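You operate a simulated robot arm through the tools that you are given. There is no shell and no other tool. Be economical: measure what you need, move in short steps, check, and stop when the job is done.

Carry out the task below with a simulated robot arm. There is one attempt and no reset: what you move stays moved.

TASK
Pull the yellow tray open.
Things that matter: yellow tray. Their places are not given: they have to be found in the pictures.

It is judged by the outcome, as a careful person would: the job done as asked, and still so three seconds after it is handed in. It fails if anything else is knocked over, pushed out of place, dropped, spilled or broken.

THE ROBOT
A 7-joint arm with a two-finger parallel gripper, fixed in place. Base frame: the origin is at the foot of the arm, x ahead of it, y to its left, z up. Lengths are in m, angles in degrees, forces in N, time in s.
With the tool pointing down near the work surface it reaches from about 0.3 to 0.7 m from the base axis. Its first joint turns from -66.0 to 66.0 degrees. Payload 1.57 kg.
Tool frame: the origin (TCP) lies between the finger pads and is the grasp point; the fingertips stand 0.03 m ahead of it; z points along the fingers, y is the line along which they close. The gripper opens to 0.11 m. The fingers are 0.024 m wide and 0.012 m thick; the gripper's body (0.048 by 0.112 m) begins 0.078 m behind the TCP.
Orientation is told as [roll, pitch, yaw] about the base's x, y, z axes, in that order, counted from this pose: with the fingers straight down and closing along the base's y, the tool's x points along the base's -x, its y along +y and its z along -z.

THE INTERFACE
- The arm moves only by the tool move_arm. Its argument "moves" is text: rows parted by semicolons, each of 7 numbers parted by spaces: the finger opening in m, from 0 to 0.11, then the shift along the base's x, y, z in m, then the turn, a rotation vector about the base's x, y, z in degrees. In form: fingers x y z wx wy wz; .... A call has 1 to 12 rows; each row shifts and turns the commanded pose from where the row before left it. A row lasts 0.2 s, in which the tool goes at most 0.05 m and 8.6 degrees; a call with a longer step from one row to the next is refused whole, and so is a gripper value outside its range. A pose out of reach is approached as far as the arm can. The call stops where the force on the tool passes 40 N (or 10 N more than at its start, if that is more) or the arm is blocked; 0.2 s more then pass. The fingers move at their own pace (about 0.108 m/s each) and stop on an object; they squeeze with about 30 N. The grip force told is the motor's: it shows also when the fingers shut on nothing. Time passes only in rows, and 0.2 s behind the last, so rows that do not move let the fingers close. It gives the time, the measured TCP pose, the force on the tool (base axes), the opening and the grip force at its end, in the units of the frame above (readings bear some noise), and new pictures: "pictures" is both (left out), scene, wrist or none.
- Cameras (640 x 400 px; columns grow to the right, rows downward): "scene" is fixed at [0.1575, -0.3846, 1.4178]; the picture's right is [0.84, -0.54, 0.00], its down [-0.25, -0.39, -0.89] and it looks along [0.48, 0.75, -0.46] (base axes); focal length 353 px, centre (320, 200). "wrist" rides on the gripper at [-0.036, 0, -0.08] in the tool frame; the picture's right is [0.00, -1.00, 0.00], its down [0.97, 0.00, -0.24] and it looks along [0.24, 0.00, 0.97] (tool axes); focal length 218 px, centre (320, 200).
- locate(camera, pixels): for up to 12 pixels [column, row] of the newest picture of that camera ("zoom" is the newest enlarged one), the place [x, y, z] in the base frame of the surface seen there, good to about 0.002 m. No time passes.
- zoom(camera, box): a new picture of the part [left, top, right, bottom] of that camera's present view, enlarged. No time passes.
- sign_off(): hands the job in; it is judged then, once.

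Work in short steps. Measure before you move; look again where a grasp or a placing could have gone wrong, and mend it. You have 60 turns and 120 pictures in all, the two below and enlarged ones among them. Open the gripper and draw the arm clear of the work before you hand the job in, unless the task says otherwise; then end with one line.

The tools are called as a command line: name --argument value ..., lists and objects as JSON in quotes. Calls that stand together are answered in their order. move_arm: Moves the arm, as the interface text tells. Its arguments: {"type":"object","properties":{"moves":{"type":"string"},"pictures":{"type":"string","enum":["both","scene","wrist","none"]}},"required":["moves"]} The other tools are called the same way: locate (camera, pixels) gives the place of the surface under pixels of a picture; zoom (camera, box) takes an enlarged picture of a part of a camera's view; sign_off () hands the job in.

At the start:

```text
t: 0.0
position: [0.3431, 0.1943, 1.1058]
orientation: [0.0, 0.1, 0.0]
wrist_force: [0.7, -0.1, -0.4]
width: 0.1099
gripper_force: 0.1
```

scene: 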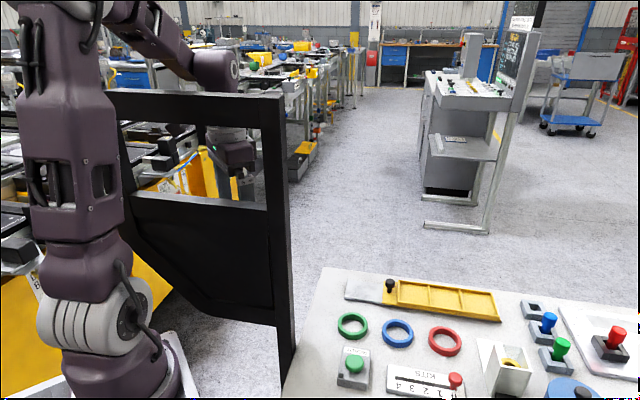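
wrist: 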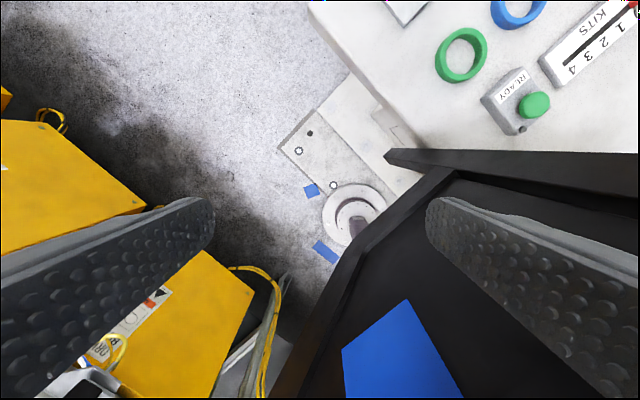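

The yellow tray appears around (440,298) in the scene, with a dark knob at (390,287). I zoom in and measure.

zoom --camera "scene" --box '[320, 250, 520, 375]'

locate --camera "scene" --pixels '[[390, 283], [390, 290], [388, 300], [440, 298], [495, 305], [350, 290], [353, 325], [397, 333], [310, 340], [290, 100], [285, 380], [499, 319]]'

```text
3.20 times, centred on (420, 312) of scene
```

zoom: 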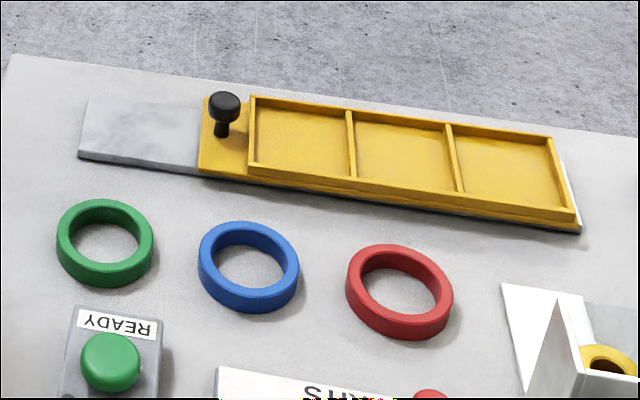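

```text
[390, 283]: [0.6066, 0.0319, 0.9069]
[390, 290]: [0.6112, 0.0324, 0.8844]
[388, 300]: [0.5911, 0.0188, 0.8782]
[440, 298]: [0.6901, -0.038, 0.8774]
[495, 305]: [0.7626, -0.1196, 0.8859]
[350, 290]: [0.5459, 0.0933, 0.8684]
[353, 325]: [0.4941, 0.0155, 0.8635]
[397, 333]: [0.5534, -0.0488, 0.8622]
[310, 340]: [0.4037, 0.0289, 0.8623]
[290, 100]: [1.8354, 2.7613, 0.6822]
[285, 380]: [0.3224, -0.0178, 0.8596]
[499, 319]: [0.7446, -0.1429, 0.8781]
```

The tray sits on a grey rail, with free rail toward its left end, so it should slide that way. I measure its axis, the knob, and the black frame.

locate --camera "zoom" --pixels '[[224, 98], [224, 108], [221, 132], [203, 168], [207, 104], [82, 155], [92, 100], [250, 165], [572, 215], [252, 100], [550, 140], [236, 104]]'

locate --camera "scene" --pixels '[[278, 110], [280, 200], [285, 300], [288, 350], [200, 203], [200, 105], [130, 110], [230, 270], [235, 150]]'

```text
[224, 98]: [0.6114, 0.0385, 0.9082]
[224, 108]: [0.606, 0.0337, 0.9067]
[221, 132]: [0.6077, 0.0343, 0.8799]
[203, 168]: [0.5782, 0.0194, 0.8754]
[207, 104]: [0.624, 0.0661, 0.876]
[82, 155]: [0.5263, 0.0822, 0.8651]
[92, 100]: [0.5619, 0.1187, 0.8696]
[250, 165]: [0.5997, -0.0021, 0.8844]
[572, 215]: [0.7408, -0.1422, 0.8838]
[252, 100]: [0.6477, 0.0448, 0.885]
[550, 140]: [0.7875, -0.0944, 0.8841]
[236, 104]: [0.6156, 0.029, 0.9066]
```

```text
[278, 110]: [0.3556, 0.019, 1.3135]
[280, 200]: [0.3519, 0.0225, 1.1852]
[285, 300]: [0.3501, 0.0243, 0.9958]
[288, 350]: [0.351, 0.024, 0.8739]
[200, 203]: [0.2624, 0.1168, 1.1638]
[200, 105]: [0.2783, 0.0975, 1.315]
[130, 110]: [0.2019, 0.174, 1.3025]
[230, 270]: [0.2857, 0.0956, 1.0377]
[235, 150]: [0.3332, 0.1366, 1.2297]
```

The axis runs at 45°, opening toward (-x,+y), with about 0.08 m of free rail. The black frame (x+y≈0.375, top z≈1.32) is an obstacle, so I check the arm's height over it.

locate --camera "scene" --pixels '[[150, 25], [190, 55], [215, 70], [225, 110], [110, 10], [60, 20], [70, 130], [90, 270], [272, 96], [115, 92], [284, 95], [95, 320]]'

zoom --camera "scene" --box '[0, 0, 320, 200]'

```text
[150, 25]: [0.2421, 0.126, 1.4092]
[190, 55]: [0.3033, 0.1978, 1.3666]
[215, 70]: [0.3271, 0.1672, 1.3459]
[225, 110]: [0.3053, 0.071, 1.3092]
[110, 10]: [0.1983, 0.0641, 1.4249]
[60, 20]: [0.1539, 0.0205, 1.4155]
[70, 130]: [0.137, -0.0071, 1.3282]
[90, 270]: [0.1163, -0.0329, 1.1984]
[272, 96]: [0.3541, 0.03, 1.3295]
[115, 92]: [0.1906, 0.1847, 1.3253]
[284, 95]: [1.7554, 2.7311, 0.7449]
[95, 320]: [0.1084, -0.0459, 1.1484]
```

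```text
2.00 times, centred on (160, 100) of scene
```

zoom: 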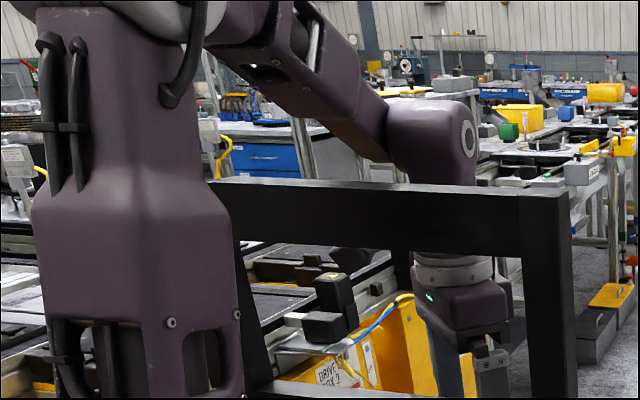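

Elbow is above the frame, but clearance may be small. I move outward (+x) first at the present height, away from the frame, and turn the tool -45° so the fingers close across the tray axis.

move_arm --moves "0.11 0.04 0 0.0 0 0 0; 0.11 0.045 0 0 0 0 -7.5; 0.11 0.045 0 0 0 0 -7.5; 0.11 0.045 0 0 0 0 -7.5; 0.11 0.045 0 0 0 0 -7.5; 0.11 0.03 0 0 0 0 -7.5; 0.11 0 0 0 0 0 -7.5"

```text
t: 1.5
position: [0.5776, 0.1948, 1.2165]
orientation: [11.5, -4.8, -38.6]
wrist_force: [0.5, -1.0, -0.4]
width: 0.1102
gripper_force: 0.0
stopped in row 7: the arm was blocked; the commanded pose is now the measured one
```

scene: 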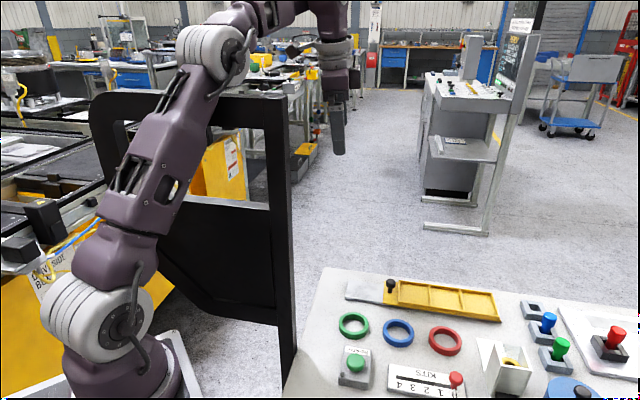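
wrist: 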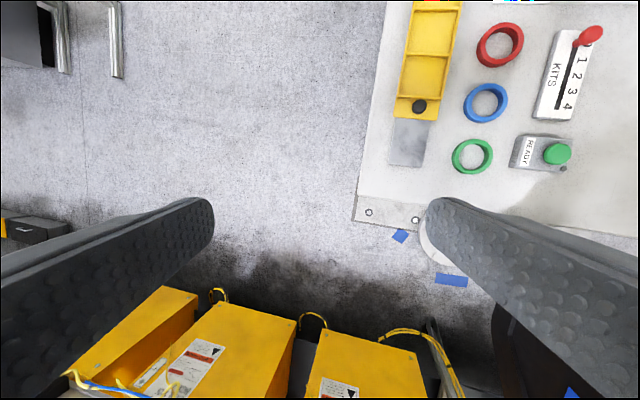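

The upper arm seems to have come against the frame's top. The frame has not shifted in the picture. I measure the arm and the frame now.

locate --camera "scene" --pixels '[[95, 325], [208, 50], [240, 45], [140, 180], [180, 100], [335, 45], [335, 80], [272, 96], [115, 95], [280, 200], [288, 350], [205, 90]]'

zoom --camera "scene" --box '[80, 0, 360, 175]'

```text
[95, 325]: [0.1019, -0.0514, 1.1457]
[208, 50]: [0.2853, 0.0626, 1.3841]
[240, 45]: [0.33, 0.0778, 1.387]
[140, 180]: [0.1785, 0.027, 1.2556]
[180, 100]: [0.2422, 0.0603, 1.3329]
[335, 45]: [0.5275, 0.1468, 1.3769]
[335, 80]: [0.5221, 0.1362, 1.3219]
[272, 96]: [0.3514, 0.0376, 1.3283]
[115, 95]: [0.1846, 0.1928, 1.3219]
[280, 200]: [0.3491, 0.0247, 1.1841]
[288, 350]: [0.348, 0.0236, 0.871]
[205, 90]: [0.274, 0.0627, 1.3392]
```

```text
2.29 times, centred on (220, 88) of scene
```

zoom: 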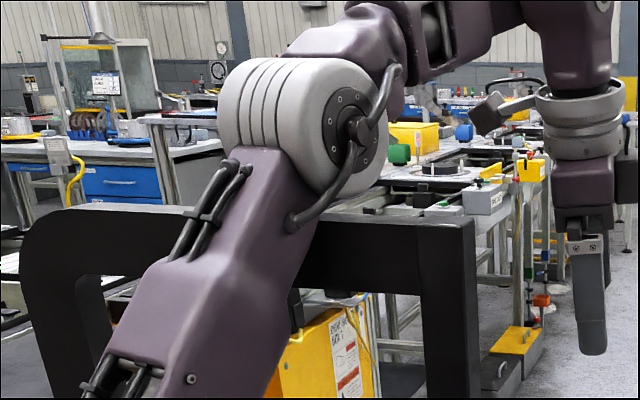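

The elbow rests just above the frame's bar, so the arm has to work from the right of the frame end. I'll back off, swing over to -y with the elbow high, then reach in with the tool leaning toward +y.

move_arm --moves "0.11 -0.04 0 0.01 0 0 0; 0.11 -0.04 0 0 0 0 0; 0.11 -0.04 -0.02 0 0 0 0; 0.11 -0.02 -0.04 0 0 0 0; 0.11 0 -0.045 0 0 0 0; 0.11 0 -0.045 0 0 0 0; 0.11 0 -0.045 0 0 0 0; 0.11 0 -0.045 0 0 0 0; 0.11 0 -0.045 0 0 0 0"

```text
t: 2.8
position: [0.4462, 0.0867, 1.2191]
orientation: [11.6, -4.1, -38.0]
wrist_force: [11.9, 28.5, 3.2]
width: 0.1101
gripper_force: 0.0
stopped in row 6: the force on the tool passed its limit (the readings are from after the stop); the commanded pose is now the measured one
```

scene: 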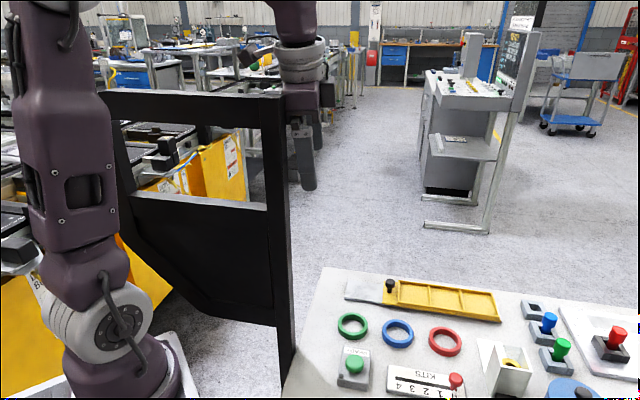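
wrist: 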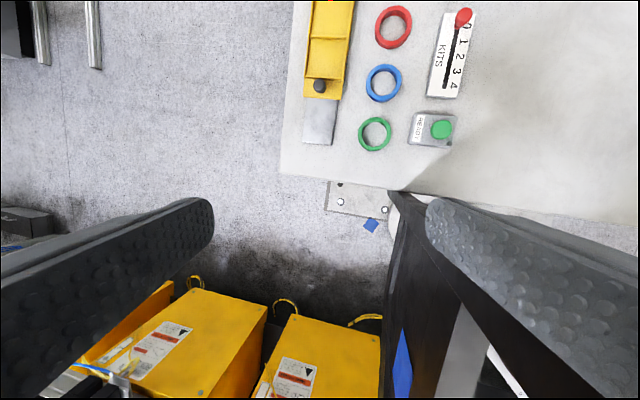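

The hand met the post end on the way. I back off, go higher and further out so both elbow and hand clear, then swing in smaller steps.

move_arm --moves "0.06 0.01 0.03 0 0 0 0; 0.06 0.03 0.01 0.03 0 0 0; 0.06 0.03 0 0.03 0 0 0; 0.06 0.01 0 0.02 0 0 0; 0.06 0 -0.04 0 0 0 0; 0.06 0 -0.04 0 0 0 0"

```text
t: 4.2
position: [0.5289, 0.0421, 1.2987]
orientation: [11.3, -4.2, -38.3]
wrist_force: [-0.4, -0.9, 0.3]
width: 0.0603
gripper_force: 0.1
```

scene: 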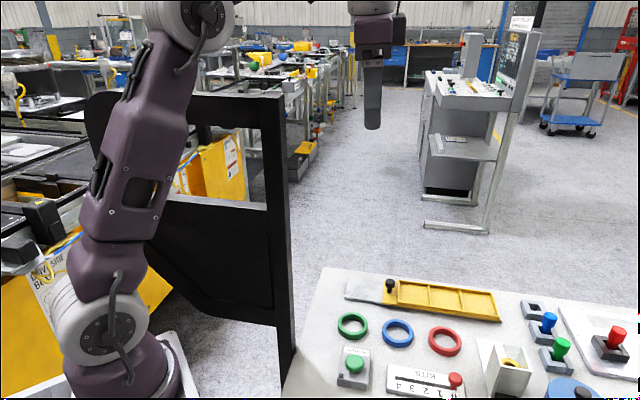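
wrist: 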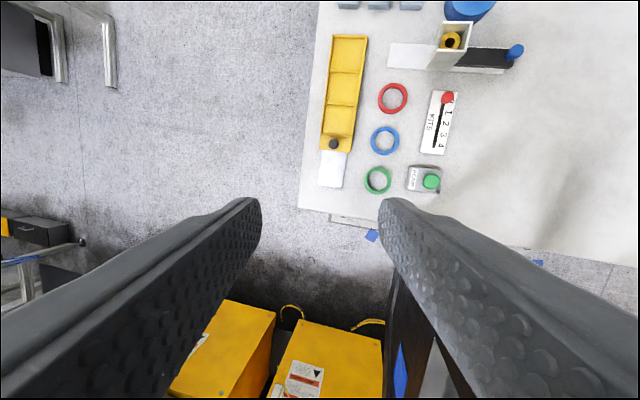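

Free and clear. I keep swinging to y≈-0.17 while turning the tool another -52°.

move_arm --moves "0.06 0 -0.03 0 0 0 -7.4; 0.06 0 -0.03 0 0 0 -7.4; 0.06 0 -0.03 0 0 0 -7.4; 0.06 0 -0.03 0 0 0 -7.4; 0.06 0 -0.03 0 0 0 -7.4; 0.06 0 -0.03 0 0 0 -7.4; 0.06 0 -0.03 0 0 0 -7.4"

```text
t: 5.8
position: [0.5262, -0.17, 1.299]
orientation: [11.3, -4.1, -90.3]
wrist_force: [0.3, 0.0, 0.9]
width: 0.0602
gripper_force: 0.2
```

scene: 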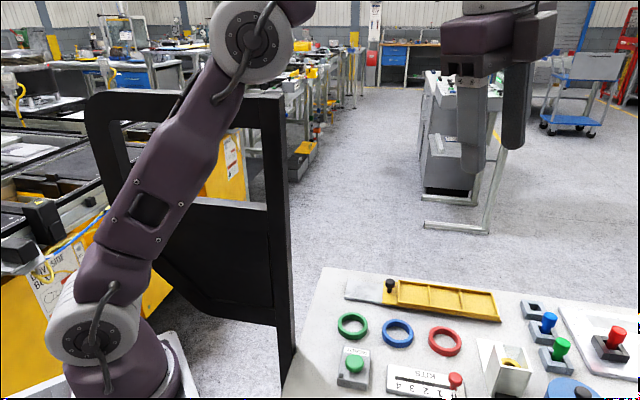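
wrist: 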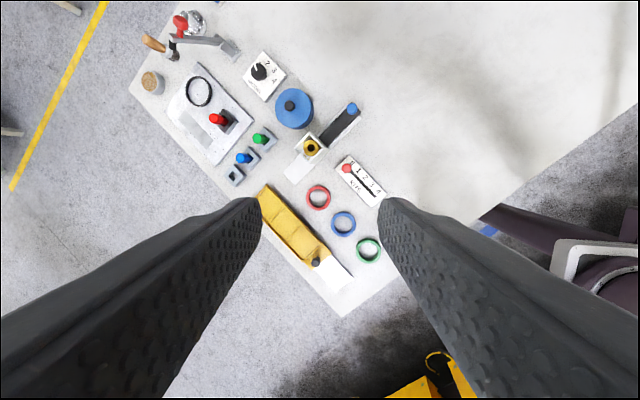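

Turn axes show the tool is still tilted about 11° toward +x. I correct that and lean the fingers toward +y by 45°, moving the tip toward +y while the wrist stays at -y.

move_arm --moves "0.06 0 0.02 -0.02 7 1.6 0; 0.06 0 0.025 -0.02 7 1.6 0; 0.06 0 0.025 -0.02 7 1.6 0; 0.06 0.01 0.025 -0.02 7 1.6 0; 0.06 0.01 0.025 -0.02 7 1.6 0; 0.06 0.01 0.025 -0.02 7 1.6 0; 0.06 0.01 0.025 -0.02 7 1.6 0"

```text
t: 7.4
position: [0.5659, 0.0027, 1.1596]
orientation: [-2.9, 44.7, -95.4]
wrist_force: [0.1, -0.1, -0.4]
width: 0.0598
gripper_force: 0.1
```

scene: 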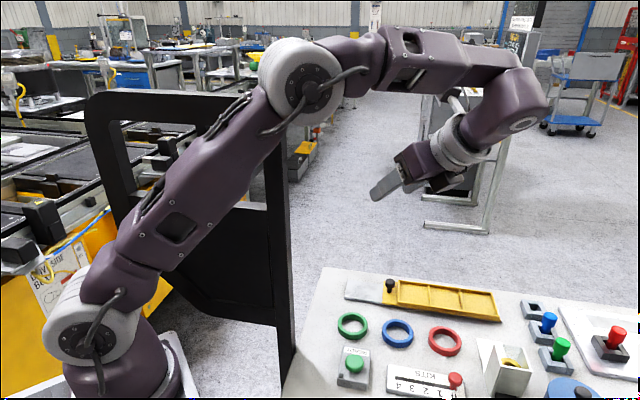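
wrist: 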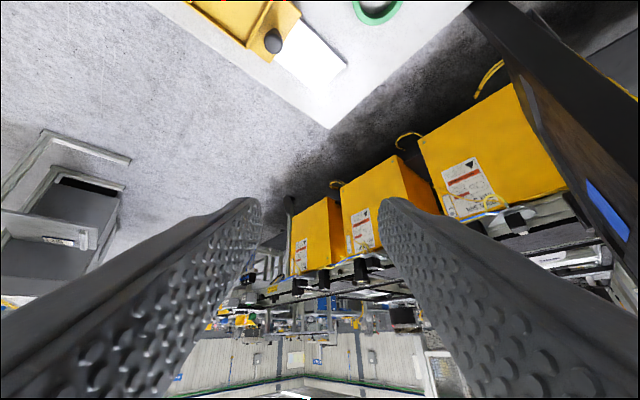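

The posture is as wanted. I check the elbow's clearance from the post.

locate --camera "scene" --pixels '[[305, 90], [270, 70], [280, 125], [220, 160], [345, 85], [500, 75], [390, 283]]'

```text
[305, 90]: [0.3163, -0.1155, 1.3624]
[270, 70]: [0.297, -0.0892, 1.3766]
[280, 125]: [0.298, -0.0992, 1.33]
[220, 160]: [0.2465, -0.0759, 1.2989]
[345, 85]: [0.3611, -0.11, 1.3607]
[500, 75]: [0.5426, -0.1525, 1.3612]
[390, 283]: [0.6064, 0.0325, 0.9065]
```

Clearance is modest, so I lean a little more (to ~52°) and descend to about 0.1 m above the knob.

move_arm --moves "0.06 0.015 0.005 -0.03 3.5 0 0; 0.06 0.015 0.005 -0.03 3.5 0 0; 0.06 0.014 0.005 -0.03 0 0 0; 0.06 0 0.005 -0.03 0 0 0; 0.06 0 0.005 -0.03 0 0 0"

```text
t: 8.6
position: [0.6091, 0.0269, 1.0095]
orientation: [-3.7, 51.6, -96.2]
wrist_force: [0.8, -0.3, -0.2]
width: 0.0598
gripper_force: 0.2
```

scene: 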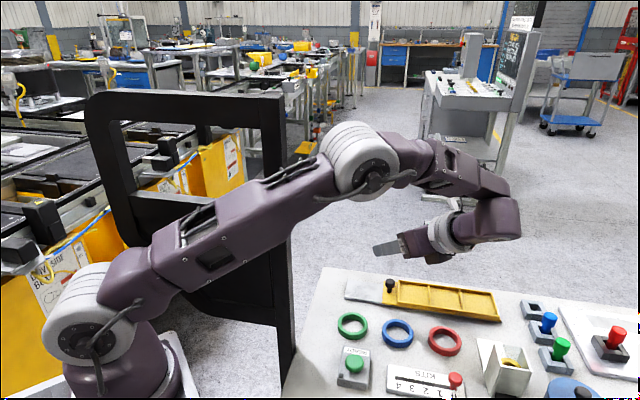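
wrist: 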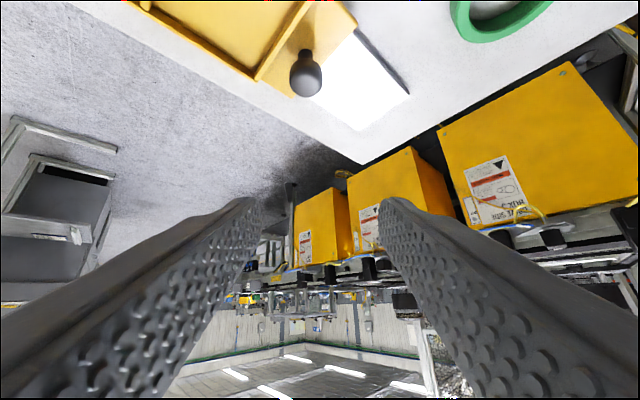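

No contact. I descend close to the knob and check alignment.

move_arm --moves "0.05 0 0.003 -0.03 0 0 0; 0.05 0 0.003 -0.03 0 0 0; 0.05 0 0.002 -0.015 0 0 0; 0.05 0 0 0 0 0 0"

zoom --camera "scene" --box '[340, 220, 500, 320]'

```text
t: 9.6
position: [0.6081, 0.0351, 0.935]
orientation: [-3.7, 51.5, -96.3]
wrist_force: [0.0, -0.1, 0.0]
width: 0.0501
gripper_force: 0.0
```

scene: 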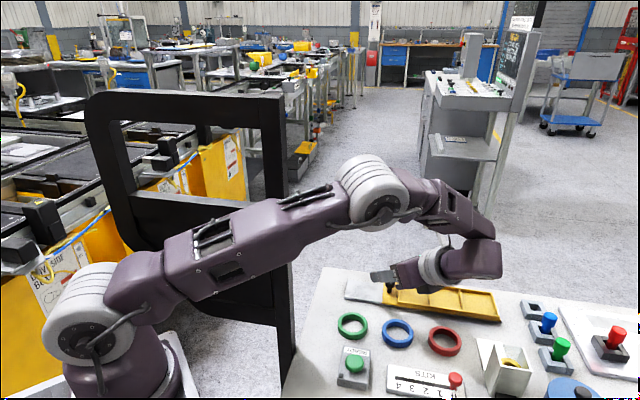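
wrist: 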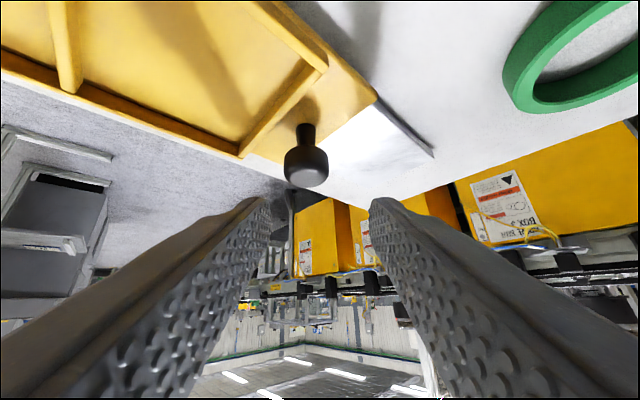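

```text
4.00 times, centred on (420, 270) of scene
```

zoom: 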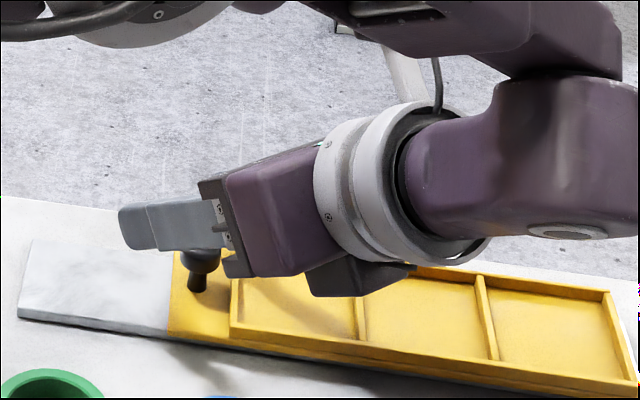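

The knob sits ~0.005 m to +x of the finger centre. I correct this and lower the last 0.027 m around it.

move_arm --moves "0.044 0.005 0 -0.01 0 0 0; 0.044 0 0 -0.01 0 0 0; 0.044 0 0 -0.006 0 0 0; 0.044 0 0 0 0 0 0"

zoom --camera "scene" --box '[340, 220, 500, 320]'

```text
t: 10.6
position: [0.6142, 0.0348, 0.9096]
orientation: [-3.6, 51.6, -96.2]
wrist_force: [-0.7, 0.6, 10.3]
width: 0.0431
gripper_force: 0.0
```

scene: 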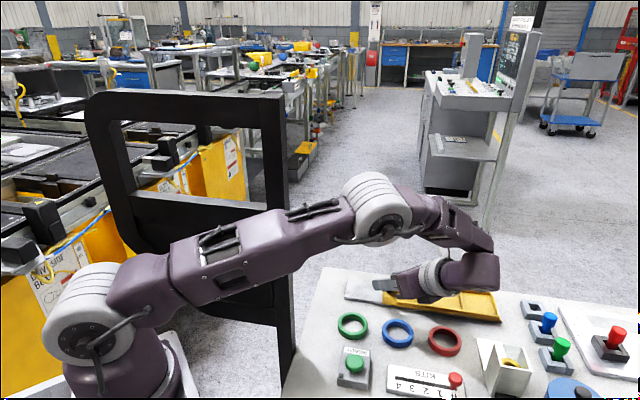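
wrist: 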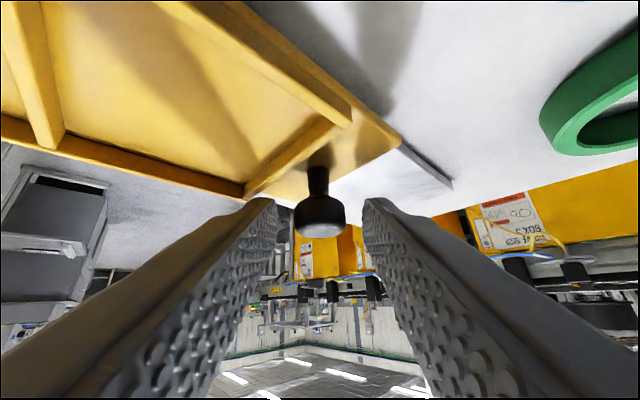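

```text
4.00 times, centred on (420, 270) of scene
```

zoom: 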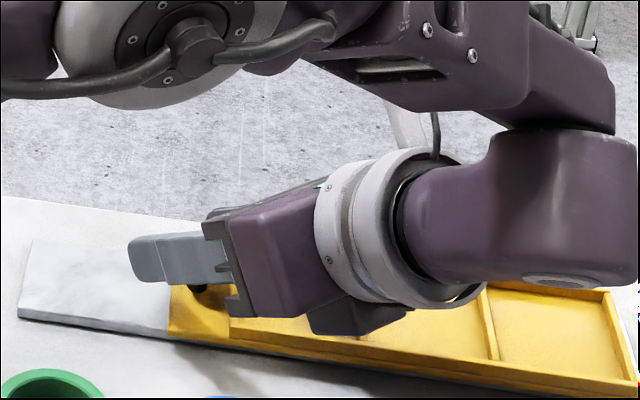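

There's a light 10 N upward contact; I raise 0.003 m and close on the knob.

move_arm --moves "0.044 0 0 0.003 0 0 0; 0.0 0 0 0 0 0 0; 0.0 0 0 0 0 0 0; 0.0 0 0 0 0 0 0" --pictures "wrist"

```text
t: 11.6
position: [0.6135, 0.036, 0.9105]
orientation: [-3.9, 51.4, -96.3]
wrist_force: [1.4, 0.6, -12.9]
width: 0.0212
gripper_force: 34.5
```

wrist: 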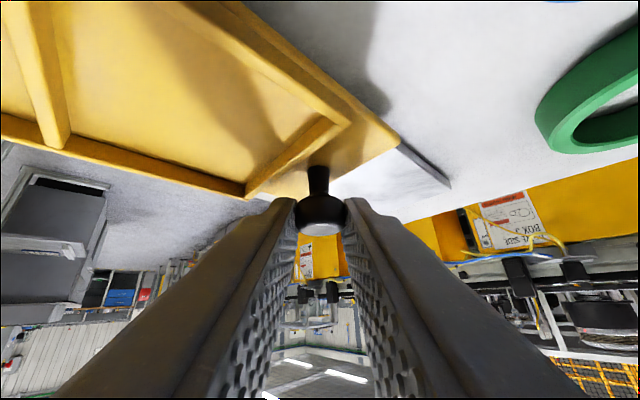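

The knob is gripped (width 0.021). I pull along (-x,+y) in small steps.

move_arm --moves "0 -0.007 0.007 0 0 0 0; 0 -0.007 0.007 0 0 0 0; 0 -0.007 0.007 0 0 0 0; 0 0 0 0 0 0 0"

```text
t: 12.6
position: [0.5925, 0.0557, 0.9105]
orientation: [-3.9, 51.4, -96.3]
wrist_force: [5.5, 4.2, -22.4]
width: 0.0216
gripper_force: 34.4
```

scene: 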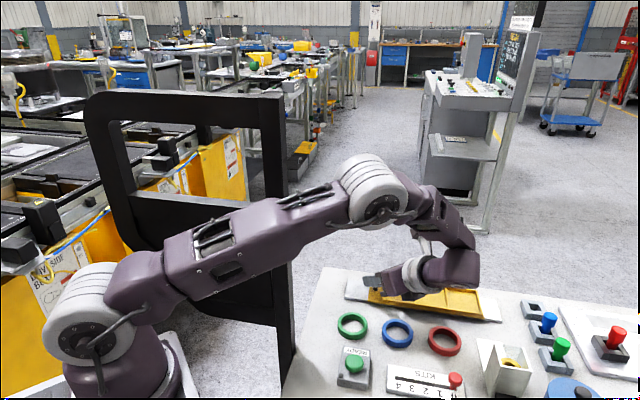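
wrist: 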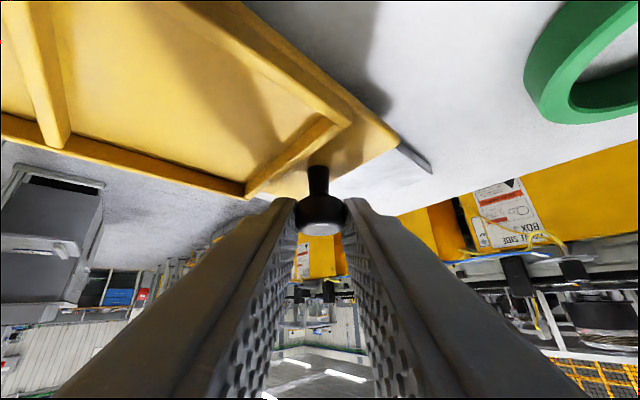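

The tray follows (0.03 m). The arm pulls up a bit (-22 N), so I ease down 0.002 m and continue.

move_arm --moves "0 -0.006 0.006 -0.002 0 0 0; 0 -0.006 0.006 0 0 0 0; 0 -0.006 0.006 0 0 0 0; 0 0 0 0 0 0 0"

zoom --camera "scene" --box '[250, 150, 510, 330]'

```text
t: 13.6
position: [0.5744, 0.0746, 0.9101]
orientation: [-3.8, 51.6, -96.2]
wrist_force: [-13.1, -12.8, 10.0]
width: 0.0215
gripper_force: 34.5
```

scene: 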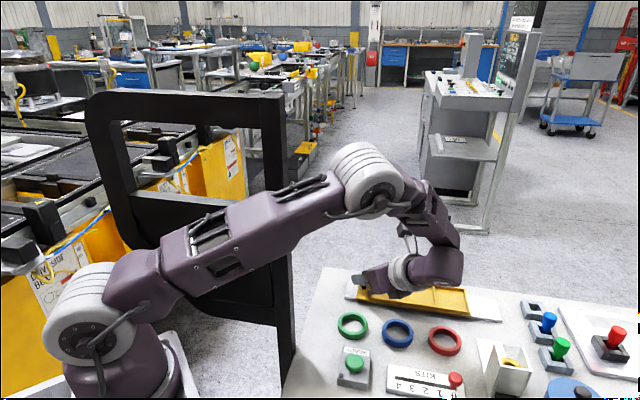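
wrist: 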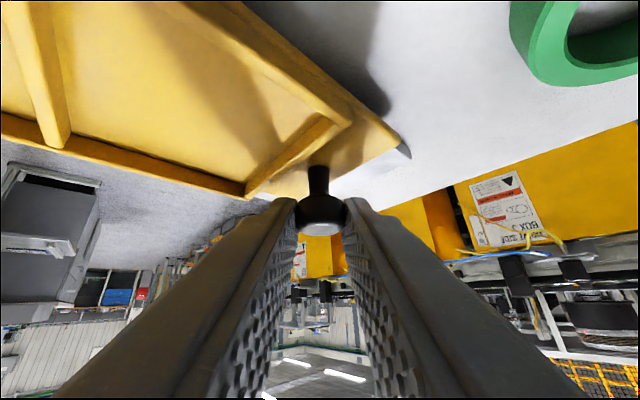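

```text
2.22 times, centred on (380, 240) of scene
```

zoom: 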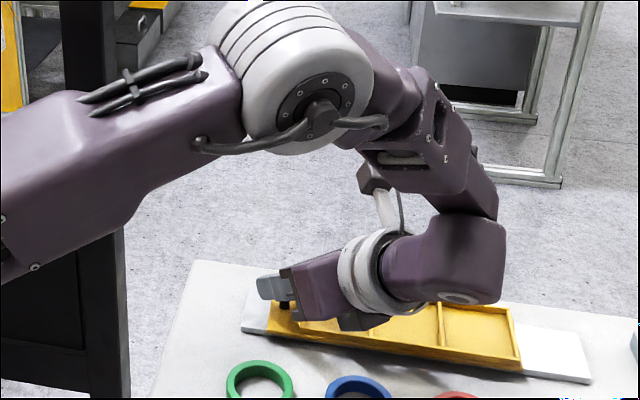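

About 0.055 m open; ~0.025 m of rail remains. There's some sideways load (-13,-13), so I relieve that slightly and go on to the stop in small steps.

move_arm --moves "0 -0.006 0.004 0 0 0 0; 0 -0.005 0.005 0 0 0 0; 0 -0.004 0.004 0 0 0 0; 0 0 0 0 0 0 0"

zoom --camera "scene" --box '[250, 150, 510, 330]'

```text
t: 14.6
position: [0.5602, 0.0885, 0.9085]
orientation: [-3.8, 51.7, -96.2]
wrist_force: [3.7, 4.4, 8.0]
width: 0.0215
gripper_force: 34.9
```

scene: 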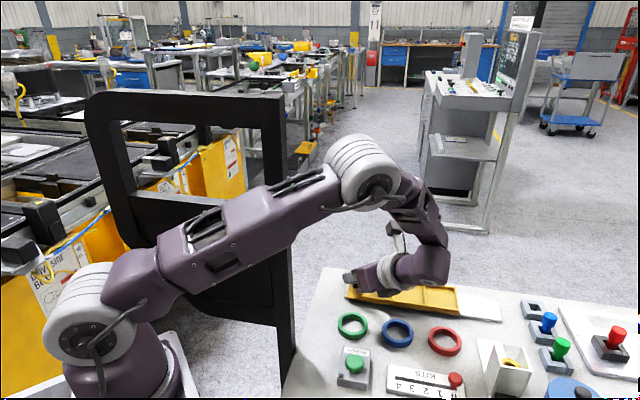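
wrist: 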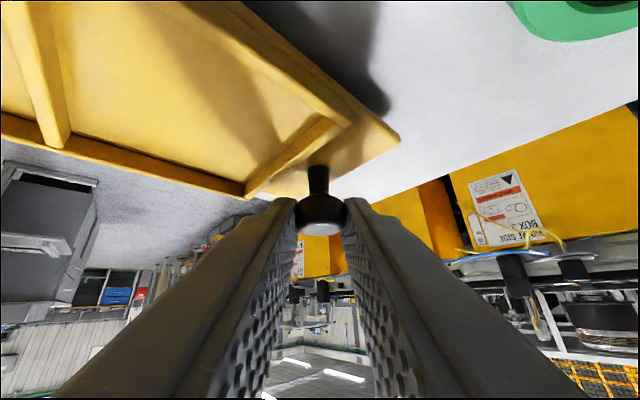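

```text
2.22 times, centred on (380, 240) of scene
```

zoom: 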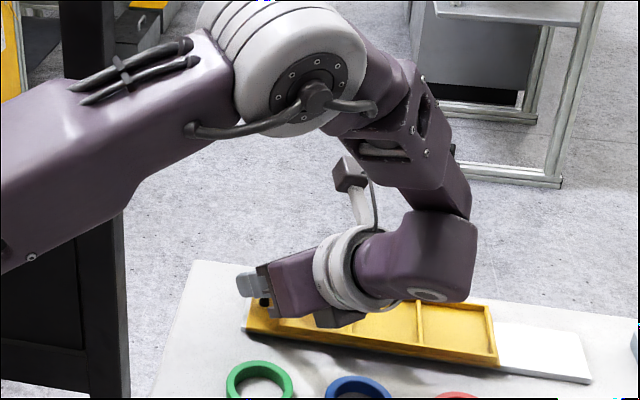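

About 0.075 m open and at the rail's end, still no stop felt. I test a further 0.012 m gently.

move_arm --moves "0 -0.003 0.003 0 0 0 0; 0 -0.003 0.003 0 0 0 0; 0 -0.003 0.003 0 0 0 0; 0 0 0 0 0 0 0"

zoom --camera "scene" --box '[320, 250, 520, 375]'

```text
t: 15.6
position: [0.5513, 0.0981, 0.909]
orientation: [-3.7, 51.7, -96.1]
wrist_force: [11.6, 10.5, 27.9]
width: 0.0214
gripper_force: 34.4
```

scene: 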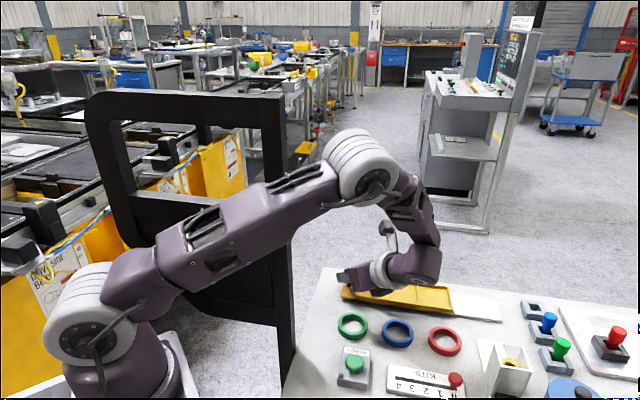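
wrist: 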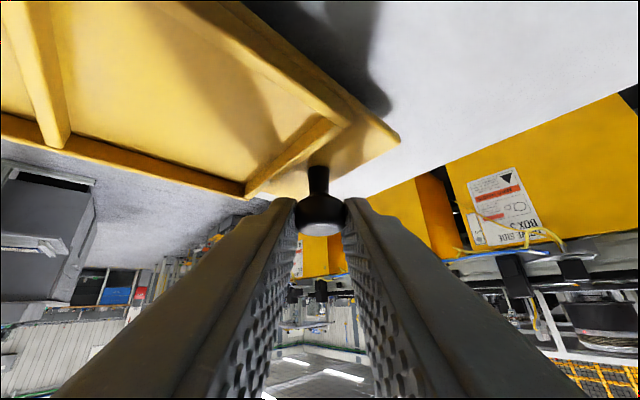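

```text
3.20 times, centred on (420, 312) of scene
```

zoom: 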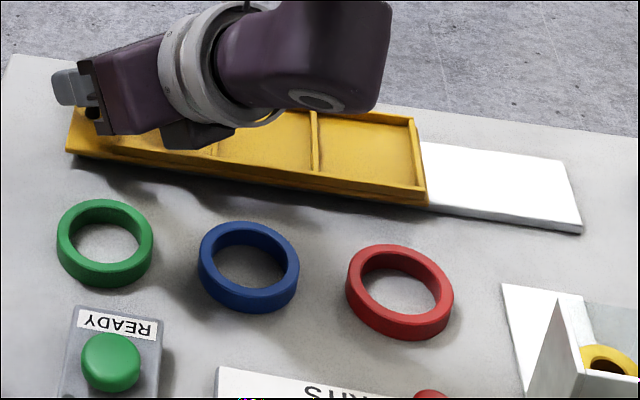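

Now ~0.088 m open, tray edge just past the rail end, still sliding freely. I relieve the side/vertical load and feel for the stop a little further.

move_arm --moves "0 -0.002 0.004 0.002 0 0 0; 0 -0.003 0.003 0 0 0 0; 0 -0.003 0.003 0 0 0 0; 0 -0.002 0.002 0 0 0 0; 0 0 0 0 0 0 0"

zoom --camera "scene" --box '[320, 250, 520, 375]'

```text
t: 16.8
position: [0.5423, 0.1056, 0.9101]
orientation: [-3.2, 51.1, -96.1]
wrist_force: [34.0, -14.8, -2.3]
width: 0.0213
gripper_force: 35.1
```

scene: 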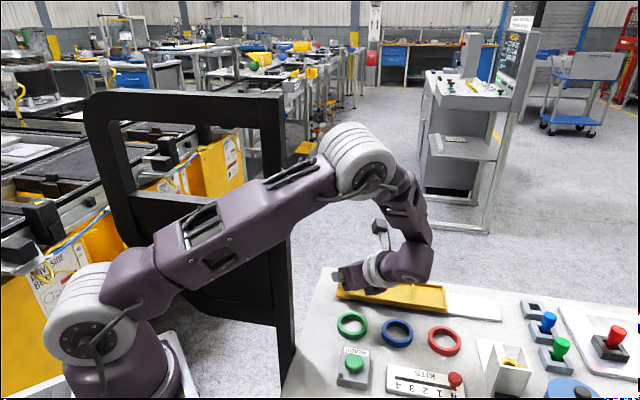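
wrist: 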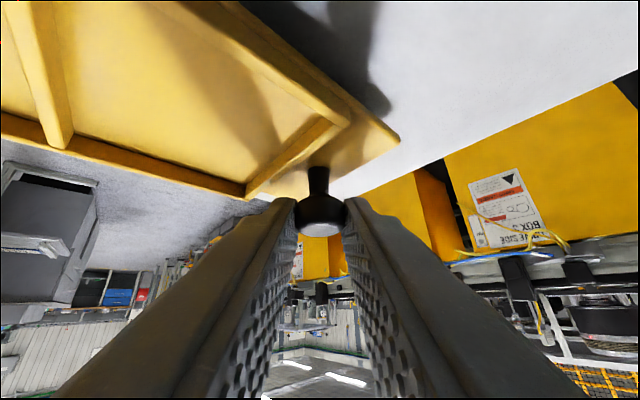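

```text
3.20 times, centred on (420, 312) of scene
```

zoom: 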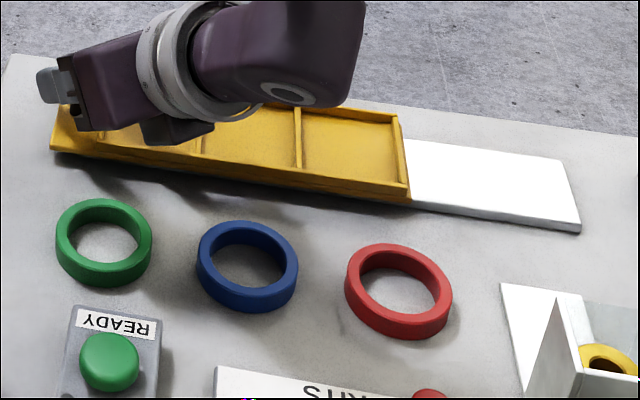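

Axial resistance is now ~35 N after 0.10 m of travel, so the tray is at its stop. I ease off, open the fingers, and lift away.

move_arm --moves "0 0.002 -0.001 0.001 0 0 0; 0.044 0 0 0 0 0 0; 0.044 0 0 0 0 0 0; 0.044 0 0 0.01 0 0 0; 0.044 0 0 0.02 0 0 0; 0.044 0 0 0.03 0 0 0; 0.044 0 0 0.03 0 0 0"

zoom --camera "scene" --box '[320, 250, 520, 375]'

```text
t: 18.4
position: [0.5421, 0.1069, 1.0008]
orientation: [-3.9, 51.6, -96.2]
wrist_force: [0.4, -0.5, -0.3]
width: 0.0442
gripper_force: 0.0
```

scene: 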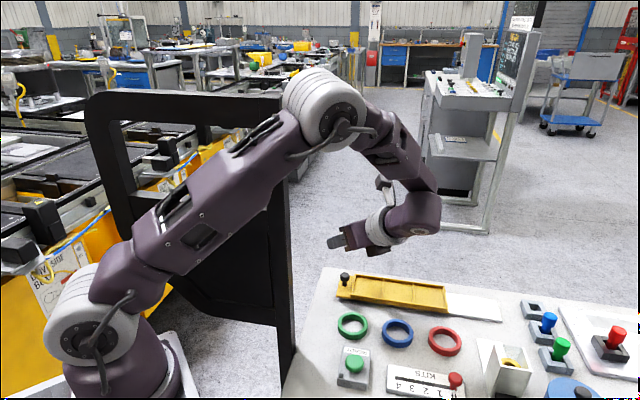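
wrist: 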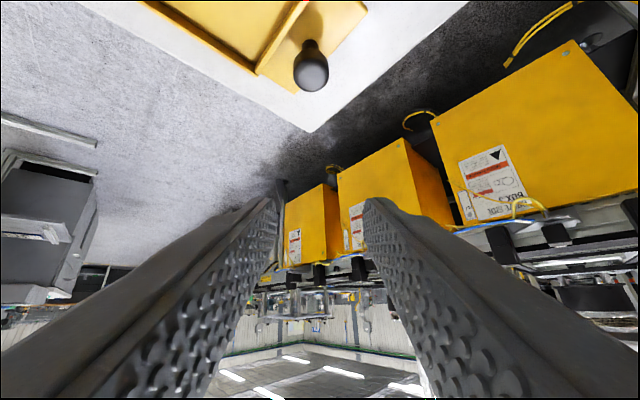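

```text
3.20 times, centred on (420, 312) of scene
```

zoom: 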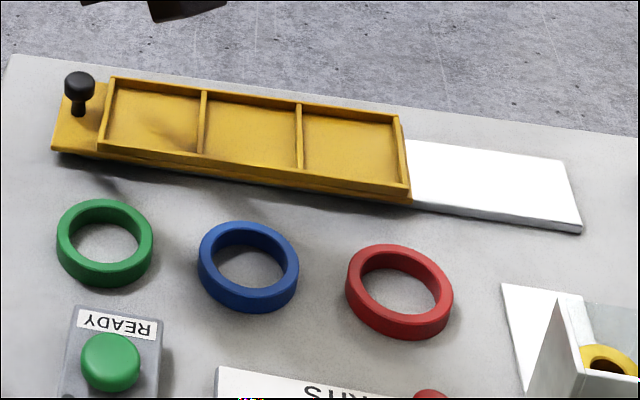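

The tray stays open and its neighbours are undisturbed. I draw the arm a little further up and away from the frame.

move_arm --moves "0.044 0 -0.02 0.03 0 0 0; 0.044 0 -0.02 0.03 0 0 0; 0.044 0 -0.02 0.03 0 0 0; 0.044 0 0 0 0 0 0" --pictures "scene"

```text
t: 19.4
position: [0.5409, 0.0445, 1.092]
orientation: [-4.0, 51.5, -96.3]
wrist_force: [0.1, -0.4, -0.4]
width: 0.0441
gripper_force: 0.1
```

scene: 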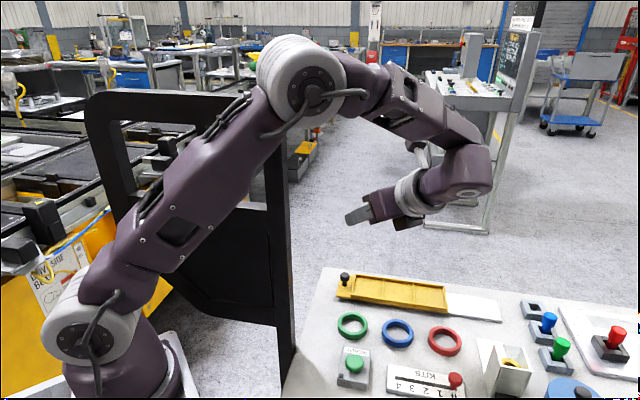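

The tray is open and the arm is clear, so I hand in.

sign_off

```text
The job is handed in.
```

The yellow tray is pulled open about 0.10 m to its stop, and the arm is clear with the gripper open; on the way the arm touched the black frame twice, but the pictures show nothing moved.
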